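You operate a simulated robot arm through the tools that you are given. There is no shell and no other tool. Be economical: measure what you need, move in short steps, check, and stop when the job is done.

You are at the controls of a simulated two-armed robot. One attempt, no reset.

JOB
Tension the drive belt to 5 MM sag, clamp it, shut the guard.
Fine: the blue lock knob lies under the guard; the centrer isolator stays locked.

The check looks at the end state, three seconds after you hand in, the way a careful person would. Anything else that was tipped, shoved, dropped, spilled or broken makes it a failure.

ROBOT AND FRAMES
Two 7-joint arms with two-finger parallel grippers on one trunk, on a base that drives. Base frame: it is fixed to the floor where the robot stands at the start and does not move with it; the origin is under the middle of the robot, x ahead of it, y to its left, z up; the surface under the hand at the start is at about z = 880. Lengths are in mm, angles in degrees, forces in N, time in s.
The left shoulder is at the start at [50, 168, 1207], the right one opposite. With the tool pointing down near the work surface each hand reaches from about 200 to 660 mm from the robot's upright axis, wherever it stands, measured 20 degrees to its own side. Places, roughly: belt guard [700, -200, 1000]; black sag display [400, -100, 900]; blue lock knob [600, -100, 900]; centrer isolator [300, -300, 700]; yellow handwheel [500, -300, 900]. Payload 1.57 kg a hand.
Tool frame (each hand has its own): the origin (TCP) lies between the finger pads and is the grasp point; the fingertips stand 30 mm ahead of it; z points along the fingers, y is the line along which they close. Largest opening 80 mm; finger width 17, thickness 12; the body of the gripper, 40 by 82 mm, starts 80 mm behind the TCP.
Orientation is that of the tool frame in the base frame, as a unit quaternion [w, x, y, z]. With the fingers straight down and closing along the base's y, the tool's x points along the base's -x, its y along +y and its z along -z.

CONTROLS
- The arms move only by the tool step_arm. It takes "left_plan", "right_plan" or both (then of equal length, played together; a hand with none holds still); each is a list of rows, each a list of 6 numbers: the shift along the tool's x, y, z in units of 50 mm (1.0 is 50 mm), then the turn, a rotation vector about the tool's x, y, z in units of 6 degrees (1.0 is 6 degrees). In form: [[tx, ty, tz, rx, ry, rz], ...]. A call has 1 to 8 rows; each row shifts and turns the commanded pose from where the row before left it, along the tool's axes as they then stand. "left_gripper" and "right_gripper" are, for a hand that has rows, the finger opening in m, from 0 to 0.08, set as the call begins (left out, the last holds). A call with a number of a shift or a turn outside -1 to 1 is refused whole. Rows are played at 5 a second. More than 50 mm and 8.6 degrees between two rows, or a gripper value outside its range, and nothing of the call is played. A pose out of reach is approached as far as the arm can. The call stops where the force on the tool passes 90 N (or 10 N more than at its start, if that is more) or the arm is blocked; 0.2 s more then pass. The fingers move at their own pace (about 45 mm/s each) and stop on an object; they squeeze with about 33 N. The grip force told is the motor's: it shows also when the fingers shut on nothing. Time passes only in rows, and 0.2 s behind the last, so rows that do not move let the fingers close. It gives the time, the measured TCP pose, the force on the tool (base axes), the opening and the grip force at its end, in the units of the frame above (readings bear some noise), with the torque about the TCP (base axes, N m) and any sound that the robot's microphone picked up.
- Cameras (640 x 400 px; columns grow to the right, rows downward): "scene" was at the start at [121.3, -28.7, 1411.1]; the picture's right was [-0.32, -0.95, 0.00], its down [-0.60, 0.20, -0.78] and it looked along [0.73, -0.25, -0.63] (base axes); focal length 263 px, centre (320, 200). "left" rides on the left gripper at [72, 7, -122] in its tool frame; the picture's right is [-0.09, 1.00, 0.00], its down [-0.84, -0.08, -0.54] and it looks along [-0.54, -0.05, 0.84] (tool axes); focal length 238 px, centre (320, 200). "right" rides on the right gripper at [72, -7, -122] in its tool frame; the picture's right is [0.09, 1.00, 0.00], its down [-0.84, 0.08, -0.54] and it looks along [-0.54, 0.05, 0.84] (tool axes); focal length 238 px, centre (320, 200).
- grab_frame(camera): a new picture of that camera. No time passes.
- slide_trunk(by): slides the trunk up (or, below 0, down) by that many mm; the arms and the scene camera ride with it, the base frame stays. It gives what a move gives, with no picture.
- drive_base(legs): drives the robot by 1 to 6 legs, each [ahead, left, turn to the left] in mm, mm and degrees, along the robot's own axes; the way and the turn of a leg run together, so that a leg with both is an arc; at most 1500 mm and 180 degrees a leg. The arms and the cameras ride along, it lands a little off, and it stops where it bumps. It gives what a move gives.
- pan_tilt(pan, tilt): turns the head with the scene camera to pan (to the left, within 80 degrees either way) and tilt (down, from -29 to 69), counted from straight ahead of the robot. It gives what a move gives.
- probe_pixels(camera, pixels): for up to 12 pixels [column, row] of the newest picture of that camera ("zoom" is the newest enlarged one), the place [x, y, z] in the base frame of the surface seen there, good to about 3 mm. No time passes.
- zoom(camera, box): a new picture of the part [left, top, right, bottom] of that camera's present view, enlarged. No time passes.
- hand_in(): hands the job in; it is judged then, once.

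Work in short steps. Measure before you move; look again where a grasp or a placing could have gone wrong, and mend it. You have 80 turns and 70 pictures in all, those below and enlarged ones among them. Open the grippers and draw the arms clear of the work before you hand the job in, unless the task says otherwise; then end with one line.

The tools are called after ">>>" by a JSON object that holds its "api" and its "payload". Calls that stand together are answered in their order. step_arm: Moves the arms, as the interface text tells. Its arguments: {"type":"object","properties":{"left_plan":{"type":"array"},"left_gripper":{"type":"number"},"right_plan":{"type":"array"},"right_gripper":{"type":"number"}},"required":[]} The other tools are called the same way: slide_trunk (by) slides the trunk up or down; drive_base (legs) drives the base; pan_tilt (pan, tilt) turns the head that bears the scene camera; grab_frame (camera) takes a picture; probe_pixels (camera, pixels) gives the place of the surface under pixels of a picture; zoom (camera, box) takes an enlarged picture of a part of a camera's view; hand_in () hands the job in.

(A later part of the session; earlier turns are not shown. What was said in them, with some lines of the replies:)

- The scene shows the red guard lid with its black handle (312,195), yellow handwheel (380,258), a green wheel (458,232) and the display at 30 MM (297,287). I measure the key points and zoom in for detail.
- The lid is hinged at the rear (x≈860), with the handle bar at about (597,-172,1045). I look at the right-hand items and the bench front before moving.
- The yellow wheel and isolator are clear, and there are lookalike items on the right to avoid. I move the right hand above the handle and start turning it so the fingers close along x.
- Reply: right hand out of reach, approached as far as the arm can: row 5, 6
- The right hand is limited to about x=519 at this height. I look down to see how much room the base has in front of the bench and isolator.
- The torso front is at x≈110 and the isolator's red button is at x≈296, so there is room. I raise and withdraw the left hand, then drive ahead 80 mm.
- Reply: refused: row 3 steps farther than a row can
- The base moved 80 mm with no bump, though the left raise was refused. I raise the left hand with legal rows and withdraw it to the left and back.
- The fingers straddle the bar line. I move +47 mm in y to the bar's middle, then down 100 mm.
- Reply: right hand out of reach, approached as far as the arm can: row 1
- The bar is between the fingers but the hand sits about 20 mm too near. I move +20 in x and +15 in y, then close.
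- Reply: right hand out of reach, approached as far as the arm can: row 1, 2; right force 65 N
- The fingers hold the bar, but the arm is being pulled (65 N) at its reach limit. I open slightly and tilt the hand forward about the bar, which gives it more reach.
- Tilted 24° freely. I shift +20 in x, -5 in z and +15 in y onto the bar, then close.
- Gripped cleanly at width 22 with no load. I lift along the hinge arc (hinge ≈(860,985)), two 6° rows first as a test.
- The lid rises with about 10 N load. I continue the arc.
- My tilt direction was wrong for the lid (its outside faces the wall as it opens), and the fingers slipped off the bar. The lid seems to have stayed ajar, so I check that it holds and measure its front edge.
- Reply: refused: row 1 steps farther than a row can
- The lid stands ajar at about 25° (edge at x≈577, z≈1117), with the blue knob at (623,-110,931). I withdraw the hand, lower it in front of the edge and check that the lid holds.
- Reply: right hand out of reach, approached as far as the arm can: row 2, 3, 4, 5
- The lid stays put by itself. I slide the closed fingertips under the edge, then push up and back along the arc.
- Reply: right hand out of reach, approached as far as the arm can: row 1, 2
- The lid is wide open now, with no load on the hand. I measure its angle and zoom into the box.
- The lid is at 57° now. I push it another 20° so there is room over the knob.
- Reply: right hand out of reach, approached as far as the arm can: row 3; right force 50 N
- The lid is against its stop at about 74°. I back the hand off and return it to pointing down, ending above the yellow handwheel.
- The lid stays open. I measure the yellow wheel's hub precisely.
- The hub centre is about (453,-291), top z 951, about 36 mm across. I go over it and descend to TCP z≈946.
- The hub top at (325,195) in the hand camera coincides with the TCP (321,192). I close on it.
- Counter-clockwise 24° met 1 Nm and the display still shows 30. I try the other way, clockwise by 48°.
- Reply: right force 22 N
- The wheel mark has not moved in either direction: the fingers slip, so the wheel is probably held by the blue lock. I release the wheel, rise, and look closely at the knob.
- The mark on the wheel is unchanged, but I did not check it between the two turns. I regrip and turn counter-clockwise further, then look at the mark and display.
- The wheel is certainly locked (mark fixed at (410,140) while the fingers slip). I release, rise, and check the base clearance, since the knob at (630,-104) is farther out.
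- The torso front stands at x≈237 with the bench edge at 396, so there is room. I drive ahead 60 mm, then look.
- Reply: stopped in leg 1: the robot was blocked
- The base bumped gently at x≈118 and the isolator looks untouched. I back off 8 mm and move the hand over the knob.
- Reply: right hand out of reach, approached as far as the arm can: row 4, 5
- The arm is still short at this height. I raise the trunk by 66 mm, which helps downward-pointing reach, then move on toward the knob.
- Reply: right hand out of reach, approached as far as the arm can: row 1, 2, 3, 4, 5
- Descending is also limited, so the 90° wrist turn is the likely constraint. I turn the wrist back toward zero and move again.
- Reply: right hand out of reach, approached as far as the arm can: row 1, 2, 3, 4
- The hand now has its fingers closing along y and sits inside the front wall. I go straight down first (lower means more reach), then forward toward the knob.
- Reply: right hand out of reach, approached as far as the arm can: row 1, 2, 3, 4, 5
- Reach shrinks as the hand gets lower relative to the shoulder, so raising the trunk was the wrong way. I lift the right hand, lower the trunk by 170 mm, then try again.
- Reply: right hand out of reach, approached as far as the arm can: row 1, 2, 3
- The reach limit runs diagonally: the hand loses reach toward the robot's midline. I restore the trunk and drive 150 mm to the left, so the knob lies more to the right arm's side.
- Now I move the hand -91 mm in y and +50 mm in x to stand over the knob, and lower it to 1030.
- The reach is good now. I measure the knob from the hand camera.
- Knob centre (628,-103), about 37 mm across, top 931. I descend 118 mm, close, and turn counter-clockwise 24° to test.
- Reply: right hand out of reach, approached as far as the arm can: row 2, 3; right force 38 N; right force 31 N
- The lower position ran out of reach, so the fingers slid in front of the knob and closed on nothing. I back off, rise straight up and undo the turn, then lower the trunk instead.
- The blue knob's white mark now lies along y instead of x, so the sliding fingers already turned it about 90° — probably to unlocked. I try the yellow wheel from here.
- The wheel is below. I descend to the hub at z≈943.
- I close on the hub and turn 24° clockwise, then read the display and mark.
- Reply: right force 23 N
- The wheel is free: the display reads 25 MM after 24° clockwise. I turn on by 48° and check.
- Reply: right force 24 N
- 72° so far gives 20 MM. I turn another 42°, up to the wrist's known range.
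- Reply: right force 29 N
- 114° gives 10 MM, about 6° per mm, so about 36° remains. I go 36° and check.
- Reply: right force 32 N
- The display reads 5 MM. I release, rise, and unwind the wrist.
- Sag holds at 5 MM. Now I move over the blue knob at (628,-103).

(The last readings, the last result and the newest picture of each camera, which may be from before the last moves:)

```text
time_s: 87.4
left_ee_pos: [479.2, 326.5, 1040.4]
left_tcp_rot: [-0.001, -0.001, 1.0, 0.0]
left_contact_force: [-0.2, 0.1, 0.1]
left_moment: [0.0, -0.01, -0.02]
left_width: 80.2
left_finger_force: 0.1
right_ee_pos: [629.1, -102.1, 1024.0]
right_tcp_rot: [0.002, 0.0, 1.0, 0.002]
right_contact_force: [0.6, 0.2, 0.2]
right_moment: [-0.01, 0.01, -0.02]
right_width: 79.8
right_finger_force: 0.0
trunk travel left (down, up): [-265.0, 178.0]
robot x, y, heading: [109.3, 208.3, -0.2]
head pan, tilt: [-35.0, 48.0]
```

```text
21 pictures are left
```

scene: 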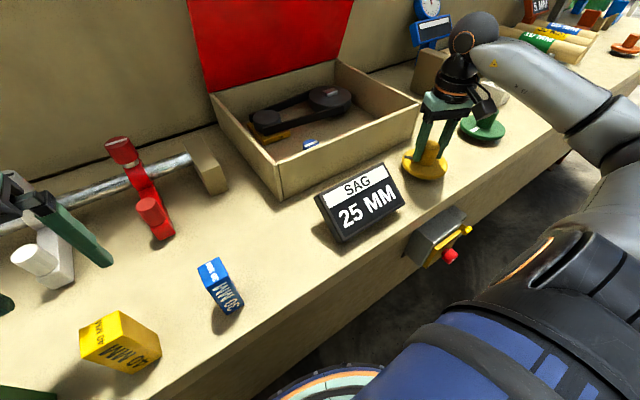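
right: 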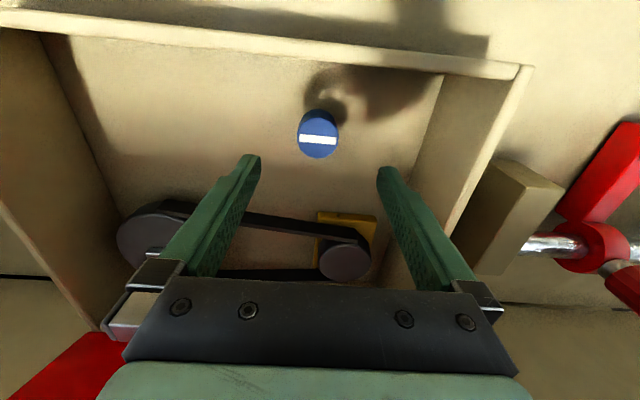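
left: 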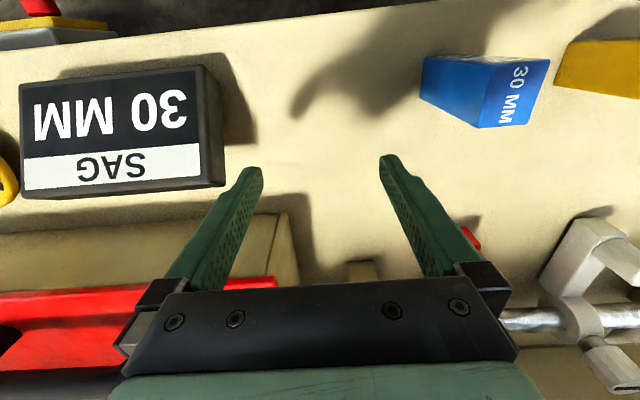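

The knob at (318,134) is centred below. I descend 100 mm and check the reach before closing.

>>> {"api": "step_arm", "payload": {"right_plan": [[0, 0, 0.7, 0, 0, 0], [0, 0, 0.7, 0, 0, 0], [0, 0, 0.6, 0, 0, 0], [0, 0, 0, 0, 0, 0]]}}

>>> {"api": "grab_frame", "payload": {"camera": "right"}}

```text
time_s: 88.4
left_ee_pos: [478.4, 326.8, 1040.1]
left_tcp_rot: [0.0, -0.001, 1.0, 0.001]
left_contact_force: [-0.8, -0.4, -0.2]
left_moment: [-0.01, 0.0, 0.0]
left_width: 80.0
left_finger_force: 0.1
right_ee_pos: [628.5, -101.6, 923.9]
right_tcp_rot: [0.002, 0.001, 1.0, 0.003]
right_contact_force: [0.4, 0.3, 0.4]
right_moment: [-0.03, -0.02, 0.03]
right_width: 80.0
right_finger_force: 0.1
trunk travel left (down, up): [-265.0, 178.0]
robot x, y, heading: [111.0, 209.0, -0.3]
head pan, tilt: [-35.0, 48.0]
```

```text
20 pictures are left
```

right: 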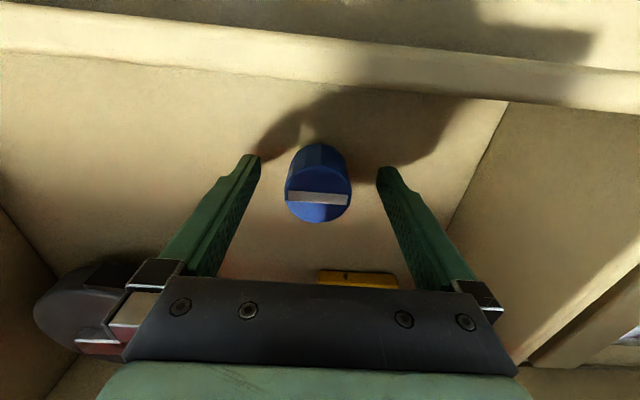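

In place. I close and turn clockwise 48°, then look.

>>> {"api": "step_arm", "payload": {"right_plan": [[0, 0, 0, 0, 0, 0], [0, 0, 0, 0, 0, 0], [0, 0, 0, 0, 0, 0], [0, 0, 0, 0, 0, 0], [0, 0, 0, 0, 0, 1], [0, 0, 0, 0, 0, 1], [0, 0, 0, 0, 0, 1], [0, 0, 0, 0, 0, 1]], "right_gripper": 0.0}}

>>> {"api": "grab_frame", "payload": {"camera": "right"}}

```text
time_s: 90.2
left_ee_pos: [478.7, 326.3, 1040.2]
left_tcp_rot: [-0.001, -0.001, 1.0, 0.0]
left_contact_force: [0.0, -0.6, -0.4]
left_moment: [0.0, 0.02, -0.01]
left_width: 80.0
left_finger_force: 0.1
right_ee_pos: [628.9, -103.3, 923.4]
right_tcp_rot: [0.002, 0.21, 0.978, 0.002]
right_contact_force: [5.1, -5.2, 2.2]
right_moment: [-1.71, 0.25, 0.04]
right_width: 39.9
right_finger_force: 45.1
trunk travel left (down, up): [-265.0, 178.0]
robot x, y, heading: [109.8, 210.5, -0.2]
head pan, tilt: [-35.0, 48.0]
```

```text
19 pictures are left
```

right: 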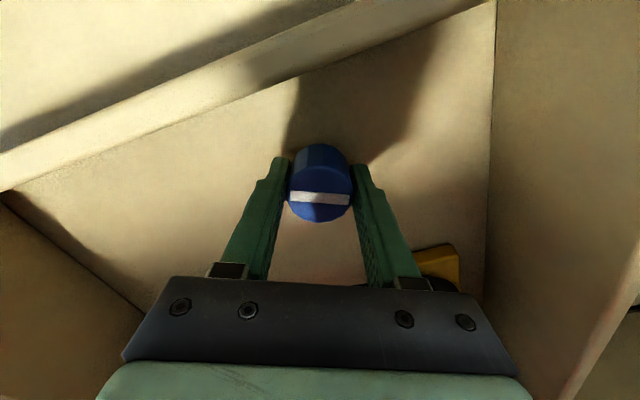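

The mark stays aligned with the fingers, so the knob turns with the hand freely. I turn on by 48°, then the rest.

>>> {"api": "step_arm", "payload": {"right_plan": [[0, 0, 0, 0, 0, 1], [0, 0, 0, 0, 0, 1], [0, 0, 0, 0, 0, 1], [0, 0, 0, 0, 0, 1], [0, 0, 0, 0, 0, 1], [0, 0, 0, 0, 0, 1], [0, 0, 0, 0, 0, 1], [0, 0, 0, 0, 0, 1]]}}

>>> {"api": "step_arm", "payload": {"right_plan": [[0, 0, 0, 0, 0, 1], [0, 0, 0, 0, 0, 1], [0, 0, 0, 0, 0, 1], [0, 0, 0, 0, 0, 0]]}}

>>> {"api": "grab_frame", "payload": {"camera": "right"}}

```text
time_s: 92.0
left_ee_pos: [479.2, 326.5, 1041.1]
left_tcp_rot: [-0.001, -0.001, 1.0, 0.0]
left_contact_force: [-0.1, -0.6, 0.0]
left_moment: [0.03, 0.01, 0.02]
left_width: 79.9
left_finger_force: 0.1
right_ee_pos: [629.2, -101.7, 924.3]
right_tcp_rot: [0.001, 0.588, 0.809, 0.002]
right_contact_force: [12.3, -4.8, 4.7]
right_moment: [-1.62, 0.63, 0.04]
right_width: 39.8
right_finger_force: 45.1
trunk travel left (down, up): [-265.0, 178.0]
robot x, y, heading: [107.7, 206.7, 0.1]
head pan, tilt: [-35.0, 48.0]
```

```text
time_s: 93.0
left_ee_pos: [480.2, 326.1, 1039.6]
left_tcp_rot: [-0.002, -0.002, 1.0, 0.0]
left_contact_force: [0.0, -0.2, 0.6]
left_moment: [0.01, -0.03, -0.03]
left_width: 80.1
left_finger_force: 0.0
right_ee_pos: [630.6, -102.6, 924.7]
right_tcp_rot: [0.0, 0.707, 0.707, 0.002]
right_contact_force: [15.8, -4.6, 6.3]
right_moment: [-1.01, 0.88, 0.4]
right_width: 39.8
right_finger_force: 44.7
trunk travel left (down, up): [-265.0, 178.0]
robot x, y, heading: [109.2, 208.5, 0.1]
head pan, tilt: [-35.0, 48.0]
```

```text
18 pictures are left
```

right: 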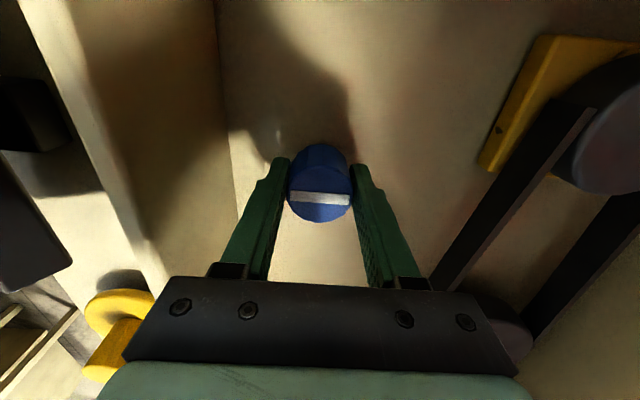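

At 90° the torque has risen to 0.4 Nm, so the stop is near. I turn 12° further to seat it firmly.

>>> {"api": "step_arm", "payload": {"right_plan": [[0, 0, 0, 0, 0, 1], [0, 0, 0, 0, 0, 1], [0, 0, 0, 0, 0, 0]]}}

>>> {"api": "grab_frame", "payload": {"camera": "right"}}

```text
time_s: 93.8
left_ee_pos: [480.2, 327.7, 1039.2]
left_tcp_rot: [-0.002, -0.002, 1.0, -0.001]
left_contact_force: [0.1, -0.7, 0.4]
left_moment: [-0.02, 0.04, -0.01]
left_width: 80.1
left_finger_force: 0.2
right_ee_pos: [630.0, -99.6, 924.6]
right_tcp_rot: [-0.002, 0.778, 0.629, 0.003]
right_contact_force: [19.1, 6.9, 2.0]
right_moment: [0.15, 0.98, 0.19]
right_width: 38.8
right_finger_force: 44.5
trunk travel left (down, up): [-265.0, 178.0]
robot x, y, heading: [111.4, 212.0, -0.0]
head pan, tilt: [-35.0, 48.0]
```

```text
17 pictures are left
```

right: 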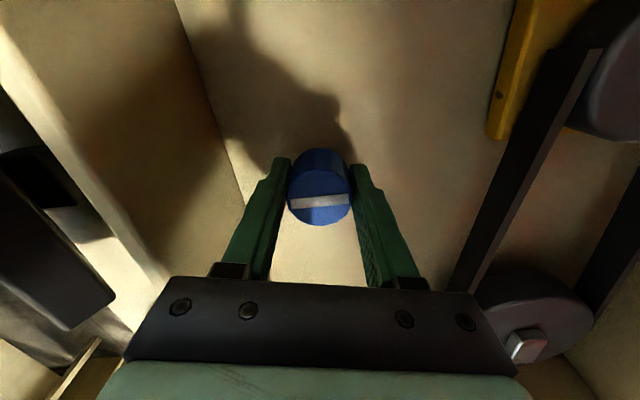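

The knob is against its stop with the mark back along x, so it is clamped. I open, rise straight up, and start unwinding the wrist.

>>> {"api": "step_arm", "payload": {"right_plan": [[0, 0, 0, 0, 0, 0], [0, 0, 0, 0, 0, 0], [0, 0, -0.8, 0, 0, 0], [0, 0, -0.8, 0, 0, 0], [0, 0, -0.8, 0, 0, 0], [0, 0, 0, 0, 0, -1], [0, 0, 0, 0, 0, -1], [0, 0, 0, 0, 0, -1]], "right_gripper": 0.08}}

>>> {"api": "grab_frame", "payload": {"camera": "scene"}}

>>> {"api": "zoom", "payload": {"camera": "scene", "box": [200, 60, 440, 240]}}

```text
time_s: 95.6
left_ee_pos: [479.1, 327.5, 1040.6]
left_tcp_rot: [-0.001, -0.001, 1.0, 0.0]
left_contact_force: [0.2, -0.4, 0.2]
left_moment: [-0.01, 0.01, 0.05]
left_width: 79.8
left_finger_force: 0.0
right_ee_pos: [627.1, -102.5, 1044.7]
right_tcp_rot: [0.0, 0.669, 0.743, 0.002]
right_contact_force: [0.9, 0.4, -0.3]
right_moment: [0.0, -0.01, -0.01]
right_width: 79.7
right_finger_force: 0.1
trunk travel left (down, up): [-265.0, 178.0]
robot x, y, heading: [109.0, 209.0, 0.2]
head pan, tilt: [-35.0, 48.0]
```

```text
16 pictures are left
```

scene: 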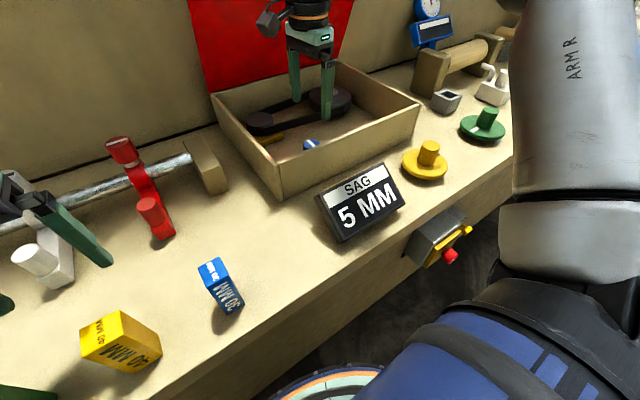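

```text
2.22 times, centred on (320, 150) of scene
```

zoom: 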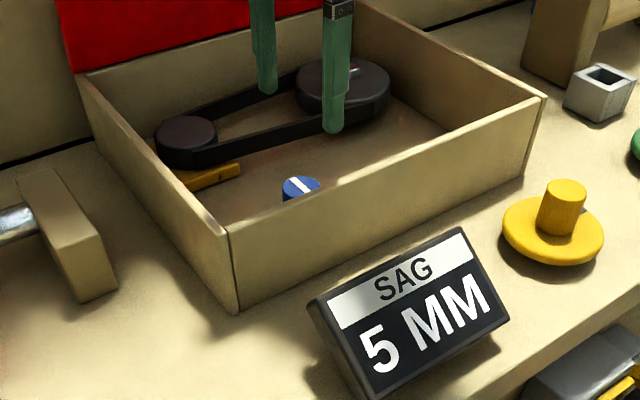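

Clamped with the mark along x and 5 MM showing. Now for the guard: I close the fingers, tilt the hand forward by 60° and raise the trunk to hook over the lid's top edge.

>>> {"api": "step_arm", "payload": {"right_plan": [[0, 0, -0.2, 0, 0, 1], [0, -0.2, -0.2, -1, 0, 0], [0, -0.2, -0.2, -1, 0, 0], [0, -0.2, -0.2, -1, 0, 0], [0, -0.2, -0.2, -1, 0, 0], [0, -0.2, -0.2, -1, 0, 0], [0, -0.2, -0.2, -1, 0, 0], [0, -0.2, -0.2, -1, 0, 0]], "right_gripper": 0.0}}

>>> {"api": "slide_trunk", "payload": {"by": 170}}

>>> {"api": "step_arm", "payload": {"right_plan": [[0, 0, 0, -1, 0, 0], [0, 0, 0, -1, 0, 0], [0, 0, 0, -1, 0, 0], [0, 0, 0, 0, 0, 0]]}}

>>> {"api": "pan_tilt", "payload": {"pan": -30, "tilt": 25}}

>>> {"api": "grab_frame", "payload": {"camera": "scene"}}

```text
time_s: 97.4
left_ee_pos: [478.1, 326.1, 1040.7]
left_tcp_rot: [0.0, -0.001, 1.0, 0.0]
left_contact_force: [-0.7, 0.9, 0.2]
left_moment: [-0.01, -0.01, -0.02]
left_width: 79.9
left_finger_force: 0.0
right_ee_pos: [540.4, -102.9, 1098.7]
right_tcp_rot: [0.254, 0.66, 0.659, 0.256]
right_contact_force: [0.4, -0.9, -0.2]
right_moment: [0.0, 0.01, -0.02]
right_width: 0.1
right_finger_force: 21.7
trunk travel left (down, up): [-265.0, 178.0]
robot x, y, heading: [111.1, 212.7, -0.1]
head pan, tilt: [-35.0, 48.0]
```

```text
time_s: 99.3
left_ee_pos: [478.9, 326.1, 1210.3]
left_tcp_rot: [-0.001, -0.003, 1.0, 0.0]
left_contact_force: [0.0, 0.9, -0.5]
left_moment: [-0.01, -0.02, 0.02]
left_width: 80.3
left_finger_force: 0.0
right_ee_pos: [542.2, -102.2, 1267.8]
right_tcp_rot: [0.253, 0.661, 0.658, 0.255]
right_contact_force: [-0.1, 0.0, 0.5]
right_moment: [-0.02, -0.01, -0.03]
right_width: 0.0
right_finger_force: 21.4
trunk travel left (down, up): [-435.0, 8.0]
robot x, y, heading: [110.9, 212.6, 0.1]
head pan, tilt: [-35.0, 48.0]
```

```text
time_s: 100.3
left_ee_pos: [478.2, 327.1, 1210.0]
left_tcp_rot: [-0.001, -0.001, 1.0, 0.001]
left_contact_force: [0.0, 1.1, 0.6]
left_moment: [-0.04, 0.01, 0.01]
left_width: 80.2
left_finger_force: 0.1
right_ee_pos: [541.5, -102.3, 1267.6]
right_tcp_rot: [0.354, 0.613, 0.611, 0.356]
right_contact_force: [0.5, -0.8, -1.4]
right_moment: [0.0, 0.01, 0.01]
right_width: 0.0
right_finger_force: 21.4
trunk travel left (down, up): [-435.0, 8.0]
robot x, y, heading: [110.2, 211.9, 0.2]
head pan, tilt: [-35.0, 48.0]
```

```text
time_s: 101.2
left_ee_pos: [479.7, 327.9, 1210.8]
left_tcp_rot: [-0.001, -0.002, 1.0, 0.0]
left_contact_force: [-0.1, 0.0, 0.5]
left_moment: [0.0, 0.01, -0.02]
left_width: 80.2
left_finger_force: 0.2
right_ee_pos: [540.7, -103.7, 1267.8]
right_tcp_rot: [0.353, 0.613, 0.612, 0.355]
right_contact_force: [-0.3, 0.4, -0.4]
right_moment: [0.0, -0.02, 0.01]
right_width: 0.0
right_finger_force: 21.1
trunk travel left (down, up): [-435.0, 8.0]
robot x, y, heading: [108.5, 206.8, 0.0]
head pan, tilt: [-30.0, 25.0]
```

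```text
14 pictures are left
```

scene: 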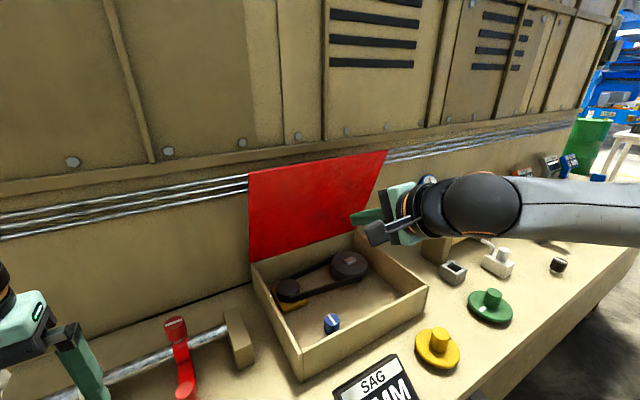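

I measure the lid's top edge and the wall pipes behind it.

>>> {"api": "probe_pixels", "payload": {"camera": "scene", "pixels": [[255, 175], [320, 164], [320, 168], [380, 155], [235, 182], [400, 150], [320, 155], [320, 135]]}}

```text
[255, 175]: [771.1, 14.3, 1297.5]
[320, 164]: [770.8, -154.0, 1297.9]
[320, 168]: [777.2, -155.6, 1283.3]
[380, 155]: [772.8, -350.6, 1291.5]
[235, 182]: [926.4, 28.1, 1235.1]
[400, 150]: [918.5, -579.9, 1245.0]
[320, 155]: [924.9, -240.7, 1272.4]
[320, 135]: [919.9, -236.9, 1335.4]
```

The edge is at x≈770, z≈1299. I raise the hand 62 mm, then move forward 245 mm over the edge.

>>> {"api": "step_arm", "payload": {"right_plan": [[0, 0.54, -0.31, 0, 0, 0], [0, 0.54, -0.31, 0, 0, 0], [0, 0.49, 0.85, 0, 0, 0], [0, 0.49, 0.85, 0, 0, 0], [0, 0.49, 0.85, 0, 0, 0], [0, 0.49, 0.85, 0, 0, 0], [0, 0.49, 0.85, 0, 0, 0], [0, 0, 0, 0, 0, 0]]}}

>>> {"api": "grab_frame", "payload": {"camera": "scene"}}

```text
time_s: 103.0
left_ee_pos: [477.3, 326.3, 1211.9]
left_tcp_rot: [0.0, -0.001, 1.0, 0.0]
left_contact_force: [0.8, 0.1, -0.8]
left_moment: [0.02, -0.05, -0.01]
left_width: 80.0
left_finger_force: 0.1
right_ee_pos: [785.2, -102.0, 1333.5]
right_tcp_rot: [0.354, 0.612, 0.612, 0.355]
right_contact_force: [-0.5, -0.1, 0.3]
right_moment: [0.0, -0.02, 0.0]
right_width: 0.0
right_finger_force: 21.7
trunk travel left (down, up): [-435.0, 8.0]
robot x, y, heading: [107.1, 212.1, -0.1]
head pan, tilt: [-30.0, 25.0]
```

```text
13 pictures are left
```

scene: 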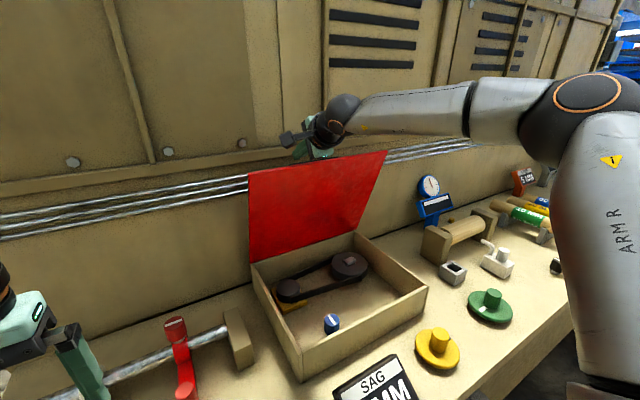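

I shift +55 mm in y to stay clear of the handle's end, then lower behind the edge.

>>> {"api": "step_arm", "payload": {"right_plan": [[0.55, 0, 0, 0, 0, 0], [0.55, 0, 0, 0, 0, 0], [0, -0.33, 0.42, 0, 0, 0], [0, 0, 0, 0, 0, 0]]}}

>>> {"api": "zoom", "payload": {"camera": "scene", "box": [230, 80, 410, 210]}}

```text
time_s: 104.0
left_ee_pos: [477.0, 326.8, 1212.1]
left_tcp_rot: [-0.001, 0.0, 1.0, 0.0]
left_contact_force: [0.5, 0.3, -0.4]
left_moment: [0.02, 0.02, -0.03]
left_width: 79.9
left_finger_force: 0.0
right_ee_pos: [794.5, -47.2, 1309.8]
right_tcp_rot: [0.356, 0.612, 0.61, 0.357]
right_contact_force: [-0.6, -0.5, 11.6]
right_moment: [-0.11, 0.14, 0.0]
right_width: 0.0
right_finger_force: 21.4
trunk travel left (down, up): [-435.0, 8.0]
robot x, y, heading: [108.1, 209.4, -0.0]
head pan, tilt: [-30.0, 25.0]
```

```text
3.08 times, centred on (320, 145) of scene
```

zoom: 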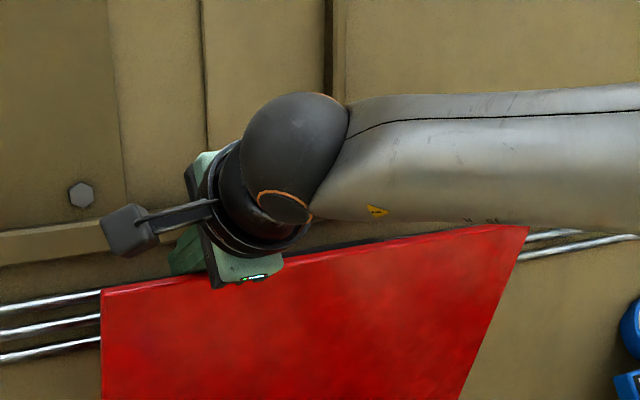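

The fingers rest on the edge (11 N) with tips behind it. I pull back along the closing arc by two rows.

>>> {"api": "step_arm", "payload": {"right_plan": [[0, -0.52, -0.51, 0, 0, 0], [0, -0.71, -0.42, 0, 0, 0], [0, 0, 0, 0, 0, 0]]}}

>>> {"api": "grab_frame", "payload": {"camera": "scene"}}

>>> {"api": "probe_pixels", "payload": {"camera": "scene", "pixels": [[250, 185], [300, 210], [370, 170], [300, 190]]}}

```text
time_s: 104.8
left_ee_pos: [478.6, 326.9, 1209.8]
left_tcp_rot: [-0.001, 0.0, 1.0, 0.0]
left_contact_force: [-0.9, 0.2, 0.3]
left_moment: [0.02, -0.01, 0.03]
left_width: 80.0
left_finger_force: 0.1
right_ee_pos: [725.1, -47.0, 1274.6]
right_tcp_rot: [0.353, 0.613, 0.612, 0.354]
right_contact_force: [-0.5, 0.6, -0.8]
right_moment: [0.01, 0.0, -0.01]
right_width: 0.0
right_finger_force: 21.4
trunk travel left (down, up): [-435.0, 8.0]
robot x, y, heading: [106.6, 212.4, 0.1]
head pan, tilt: [-30.0, 25.0]
```

```text
11 pictures are left
```

scene: 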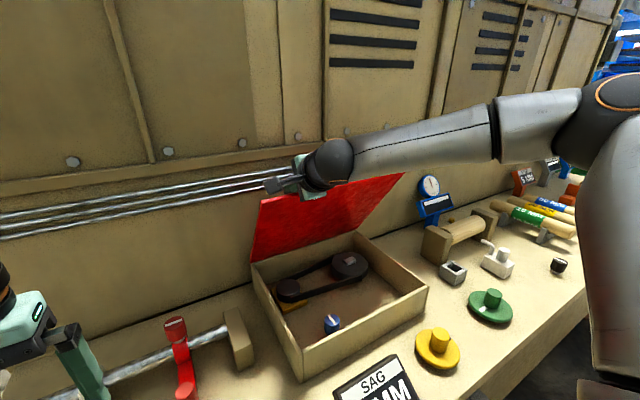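

```text
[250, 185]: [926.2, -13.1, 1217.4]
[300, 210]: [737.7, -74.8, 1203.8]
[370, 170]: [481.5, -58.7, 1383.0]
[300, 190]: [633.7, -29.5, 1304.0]
```

The lid is at 60° now and follows. I continue the arc down toward 30°.

>>> {"api": "step_arm", "payload": {"right_plan": [[0, -0.52, -0.23, 0, 0, 0], [0, -0.52, -0.23, 0, 0, 0], [0, -0.56, -0.14, 0, 0, 0], [0, -0.56, -0.14, 0, 0, 0], [0, -0.58, -0.04, 0, 0, 0], [0, -0.58, -0.04, 0, 0, 0], [0, 0, 0, 0, 0, 0]]}}

>>> {"api": "grab_frame", "payload": {"camera": "scene"}}

```text
time_s: 106.3
left_ee_pos: [478.9, 326.2, 1209.7]
left_tcp_rot: [-0.001, -0.002, 1.0, 0.001]
left_contact_force: [-0.6, -0.1, -0.6]
left_moment: [0.0, 0.02, -0.02]
left_width: 79.9
left_finger_force: 0.1
right_ee_pos: [607.3, -46.4, 1151.8]
right_tcp_rot: [0.354, 0.613, 0.61, 0.355]
right_contact_force: [-0.3, -0.3, 0.7]
right_moment: [0.03, -0.03, -0.01]
right_width: 0.0
right_finger_force: 21.5
trunk travel left (down, up): [-435.0, 8.0]
robot x, y, heading: [110.7, 210.5, -0.1]
head pan, tilt: [-30.0, 25.0]
```

```text
10 pictures are left
```

scene: 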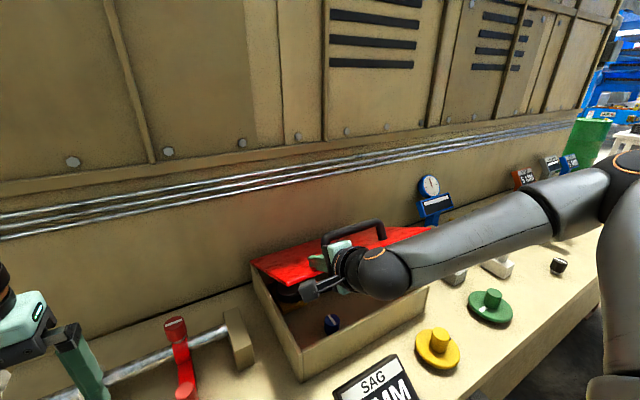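

The lid is near 27° and the fingers bear on its top left of the handle. I push down 110 mm.

>>> {"api": "step_arm", "payload": {"right_plan": [[0, -0.49, 0.24, 0, 0, 0], [0, -0.49, 0.24, 0, 0, 0], [0, -0.49, 0.24, 0, 0, 0], [0, -0.49, 0.24, 0, 0, 0], [0, 0, 0, 0, 0, 0]]}}

>>> {"api": "grab_frame", "payload": {"camera": "scene"}}

```text
time_s: 107.5
left_ee_pos: [477.8, 325.8, 1210.8]
left_tcp_rot: [-0.001, -0.001, 1.0, 0.0]
left_contact_force: [0.9, 0.4, -0.6]
left_moment: [-0.01, 0.01, -0.05]
left_width: 80.2
left_finger_force: 0.2
right_ee_pos: [609.1, -46.6, 1093.1]
right_tcp_rot: [0.352, 0.614, 0.612, 0.352]
right_contact_force: [-0.7, 0.9, 0.2]
right_moment: [0.0, -0.03, 0.03]
right_width: 0.0
right_finger_force: 21.4
right hand out of reach, approached as far as the arm can: row 3, 4
trunk travel left (down, up): [-435.0, 8.0]
robot x, y, heading: [106.6, 208.1, -0.2]
head pan, tilt: [-30.0, 25.0]
```

```text
9 pictures are left
```

scene: 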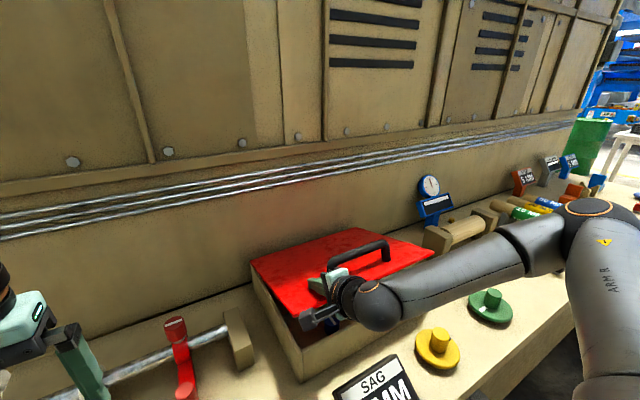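

The arm ran out of reach lower down. Before lowering the trunk to finish the push, I check the forearm's height over the handwheel.

>>> {"api": "probe_pixels", "payload": {"camera": "scene", "pixels": [[440, 300], [380, 328], [480, 285], [540, 260], [395, 245], [310, 315], [300, 325], [590, 330]]}}

```text
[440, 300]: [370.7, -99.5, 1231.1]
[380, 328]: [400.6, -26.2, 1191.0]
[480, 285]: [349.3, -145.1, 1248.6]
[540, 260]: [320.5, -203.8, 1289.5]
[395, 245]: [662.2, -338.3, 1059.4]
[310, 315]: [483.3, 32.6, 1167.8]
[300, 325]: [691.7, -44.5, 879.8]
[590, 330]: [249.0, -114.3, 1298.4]
```

The forearm is at z≈1190 or more, well clear of everything. I lower the trunk 70 mm.

>>> {"api": "slide_trunk", "payload": {"by": -70}}

>>> {"api": "grab_frame", "payload": {"camera": "scene"}}

>>> {"api": "probe_pixels", "payload": {"camera": "scene", "pixels": [[435, 225], [300, 300], [255, 245], [300, 240]]}}

```text
time_s: 108.6
left_ee_pos: [479.2, 326.6, 1140.9]
left_tcp_rot: [-0.001, -0.001, 1.0, 0.0]
left_contact_force: [-0.6, 0.2, 0.4]
left_moment: [-0.02, 0.02, 0.0]
left_width: 80.1
left_finger_force: 0.1
right_ee_pos: [608.5, -44.9, 1022.0]
right_tcp_rot: [0.352, 0.615, 0.612, 0.351]
right_contact_force: [-0.5, -0.7, -1.0]
right_moment: [-0.03, 0.01, -0.01]
right_width: 0.2
right_finger_force: 21.4
trunk travel left (down, up): [-365.0, 78.0]
robot x, y, heading: [107.4, 212.2, -0.1]
head pan, tilt: [-30.0, 25.0]
```

```text
8 pictures are left
```

scene: 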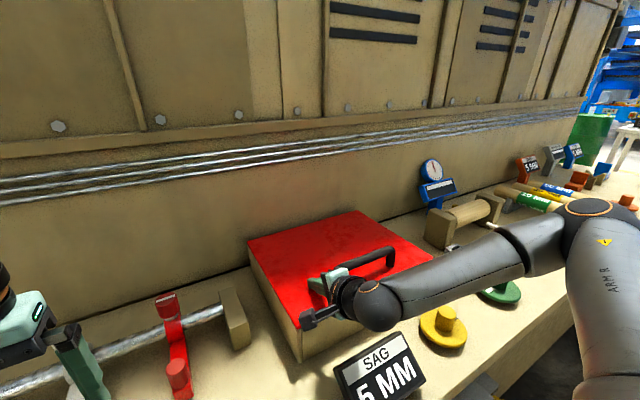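

```text
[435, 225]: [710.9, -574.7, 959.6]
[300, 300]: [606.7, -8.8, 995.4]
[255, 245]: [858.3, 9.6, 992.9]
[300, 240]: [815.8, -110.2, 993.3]
```

The lid reads 995 at the front and 993 at the rear, so it is essentially shut. I lower a little more to press it home and see the force.

>>> {"api": "slide_trunk", "payload": {"by": -10}}

```text
time_s: 109.2
left_ee_pos: [476.8, 326.6, 1131.5]
left_tcp_rot: [0.0, -0.001, 1.0, 0.0]
left_contact_force: [0.3, -0.6, -0.6]
left_moment: [0.02, 0.04, -0.03]
left_width: 79.8
left_finger_force: 0.2
right_ee_pos: [608.0, -45.5, 1014.7]
right_tcp_rot: [0.353, 0.613, 0.612, 0.354]
right_contact_force: [-4.7, -1.4, 12.0]
right_moment: [-0.06, -0.19, -0.04]
right_width: 0.0
right_finger_force: 21.0
trunk travel left (down, up): [-355.0, 88.0]
robot x, y, heading: [110.3, 207.4, 0.1]
head pan, tilt: [-30.0, 25.0]
```

The lid pushes back with 12 N and resists now. I press 5 mm more to confirm the stop, then lift away with the trunk.

>>> {"api": "slide_trunk", "payload": {"by": -5}}

>>> {"api": "slide_trunk", "payload": {"by": 90}}

>>> {"api": "step_arm", "payload": {"right_plan": [[0, 0.2, -0.6, 0, 0, 0], [0, 0.2, -0.6, 1, 0, 0], [0, 0.2, -0.6, 1, 0, 0], [0, 0.1, -0.6, 1, 0, 0], [0, 0, -0.6, 1, 0, 0], [0, 0, 0, 0, 0, 0]], "right_gripper": 0.08}}

>>> {"api": "grab_frame", "payload": {"camera": "scene"}}

>>> {"api": "probe_pixels", "payload": {"camera": "scene", "pixels": [[310, 320], [420, 265], [360, 290], [262, 260], [360, 230]]}}

```text
time_s: 109.8
left_ee_pos: [474.9, 326.5, 1127.1]
left_tcp_rot: [0.0, 0.0, 1.0, 0.0]
left_contact_force: [-0.4, 0.5, 0.7]
left_moment: [0.01, 0.0, 0.02]
left_width: 80.0
left_finger_force: 0.1
right_ee_pos: [608.3, -45.9, 1013.4]
right_tcp_rot: [0.357, 0.611, 0.61, 0.356]
right_contact_force: [-9.3, -7.4, 31.6]
right_moment: [-0.13, -0.48, -0.11]
right_width: 0.0
right_finger_force: 21.8
trunk travel left (down, up): [-350.0, 93.0]
robot x, y, heading: [106.5, 214.3, -0.1]
head pan, tilt: [-30.0, 25.0]
```

```text
time_s: 111.0
left_ee_pos: [479.4, 326.0, 1216.0]
left_tcp_rot: [0.0, -0.001, 1.0, 0.0]
left_contact_force: [-0.7, 0.8, 0.1]
left_moment: [0.0, 0.02, 0.0]
left_width: 80.0
left_finger_force: 0.0
right_ee_pos: [608.3, -45.9, 1096.5]
right_tcp_rot: [0.352, 0.614, 0.613, 0.351]
right_contact_force: [-0.3, 0.1, 0.4]
right_moment: [-0.01, -0.01, 0.02]
right_width: 0.2
right_finger_force: 21.9
trunk travel left (down, up): [-440.0, 3.0]
robot x, y, heading: [105.2, 208.1, 0.1]
head pan, tilt: [-30.0, 25.0]
```

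```text
time_s: 112.4
left_ee_pos: [479.0, 327.6, 1215.9]
left_tcp_rot: [-0.001, -0.001, 1.0, 0.0]
left_contact_force: [-0.3, 0.6, 0.3]
left_moment: [-0.02, -0.03, -0.01]
left_width: 80.0
left_finger_force: 0.1
right_ee_pos: [511.0, -45.4, 1217.4]
right_tcp_rot: [0.215, 0.675, 0.672, 0.216]
right_contact_force: [0.1, 1.0, 1.0]
right_moment: [0.03, 0.01, -0.01]
right_width: 79.9
right_finger_force: 0.1
trunk travel left (down, up): [-440.0, 3.0]
robot x, y, heading: [109.8, 209.4, -0.0]
head pan, tilt: [-30.0, 25.0]
```

```text
7 pictures are left
```

scene: 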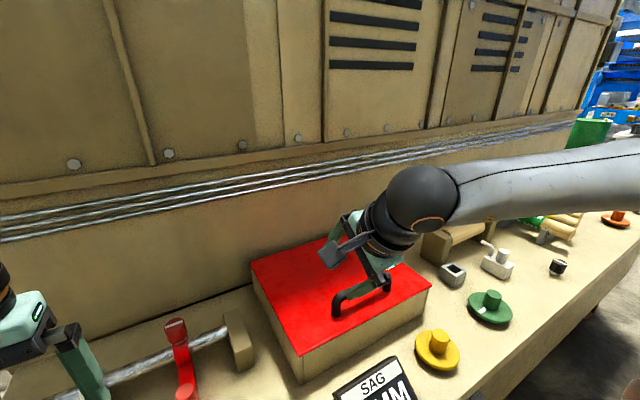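

```text
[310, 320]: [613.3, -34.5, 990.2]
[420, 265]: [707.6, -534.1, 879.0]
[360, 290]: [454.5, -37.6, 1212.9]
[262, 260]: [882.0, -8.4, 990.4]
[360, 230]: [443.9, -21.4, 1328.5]
```

The guard is shut (990 front and rear). I back the robot off to draw the arms clear and take a final look.

>>> {"api": "drive_base", "payload": {"legs": [[-120, 0, 0]]}}

>>> {"api": "pan_tilt", "payload": {"pan": -28, "tilt": 42}}

>>> {"api": "grab_frame", "payload": {"camera": "scene"}}

>>> {"api": "zoom", "payload": {"camera": "scene", "box": [250, 150, 530, 330]}}

```text
time_s: 113.6
left_ee_pos: [360.1, 325.7, 1216.2]
left_tcp_rot: [0.0, -0.001, 1.0, 0.0]
left_contact_force: [-0.1, -0.3, -0.4]
left_moment: [-0.01, -0.03, 0.06]
left_width: 80.1
left_finger_force: 0.1
right_ee_pos: [391.2, -45.7, 1216.5]
right_tcp_rot: [0.216, 0.674, 0.672, 0.217]
right_contact_force: [-0.8, 0.1, -0.6]
right_moment: [-0.03, -0.03, -0.02]
right_width: 79.9
right_finger_force: 0.1
trunk travel left (down, up): [-440.0, 3.0]
robot x, y, heading: [-9.4, 206.5, -0.1]
head pan, tilt: [-30.0, 25.0]
```

```text
time_s: 114.4
left_ee_pos: [361.1, 327.4, 1215.6]
left_tcp_rot: [0.0, -0.001, 1.0, 0.0]
left_contact_force: [-0.6, -0.2, 0.8]
left_moment: [0.03, -0.04, 0.0]
left_width: 79.8
left_finger_force: 0.0
right_ee_pos: [391.7, -45.7, 1215.3]
right_tcp_rot: [0.217, 0.674, 0.672, 0.218]
right_contact_force: [-0.6, -0.6, -0.7]
right_moment: [-0.02, 0.01, 0.01]
right_width: 80.0
right_finger_force: 0.1
trunk travel left (down, up): [-440.0, 3.0]
robot x, y, heading: [-8.8, 209.1, -0.2]
head pan, tilt: [-28.0, 42.0]
```

```text
6 pictures are left
```

scene: 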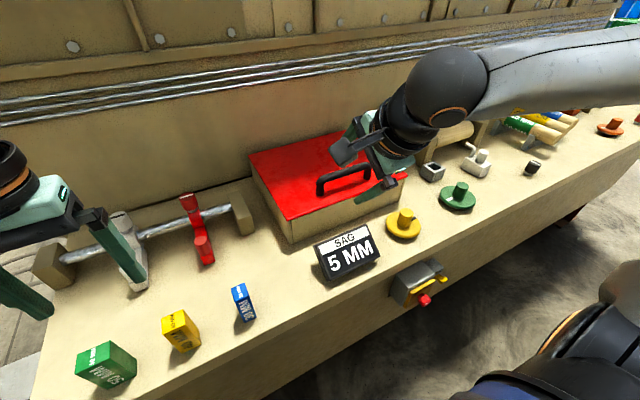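

```text
2.22 times, centred on (390, 240) of scene
```

zoom: 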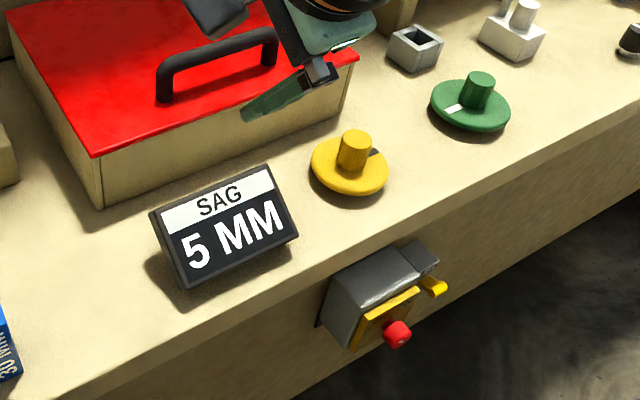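

The sag reads 5 MM, the knob is clamped, the guard is shut, the isolator is untouched, and the arms are clear and open. I hand in.

>>> {"api": "hand_in", "payload": {}}

```text
The job is handed in.
```

The belt is tensioned to 5 MM sag and clamped with the blue knob, and the guard is shut. The isolator was left locked. While getting into position the base bumped the bench once, lightly, and nothing looked moved afterwards.
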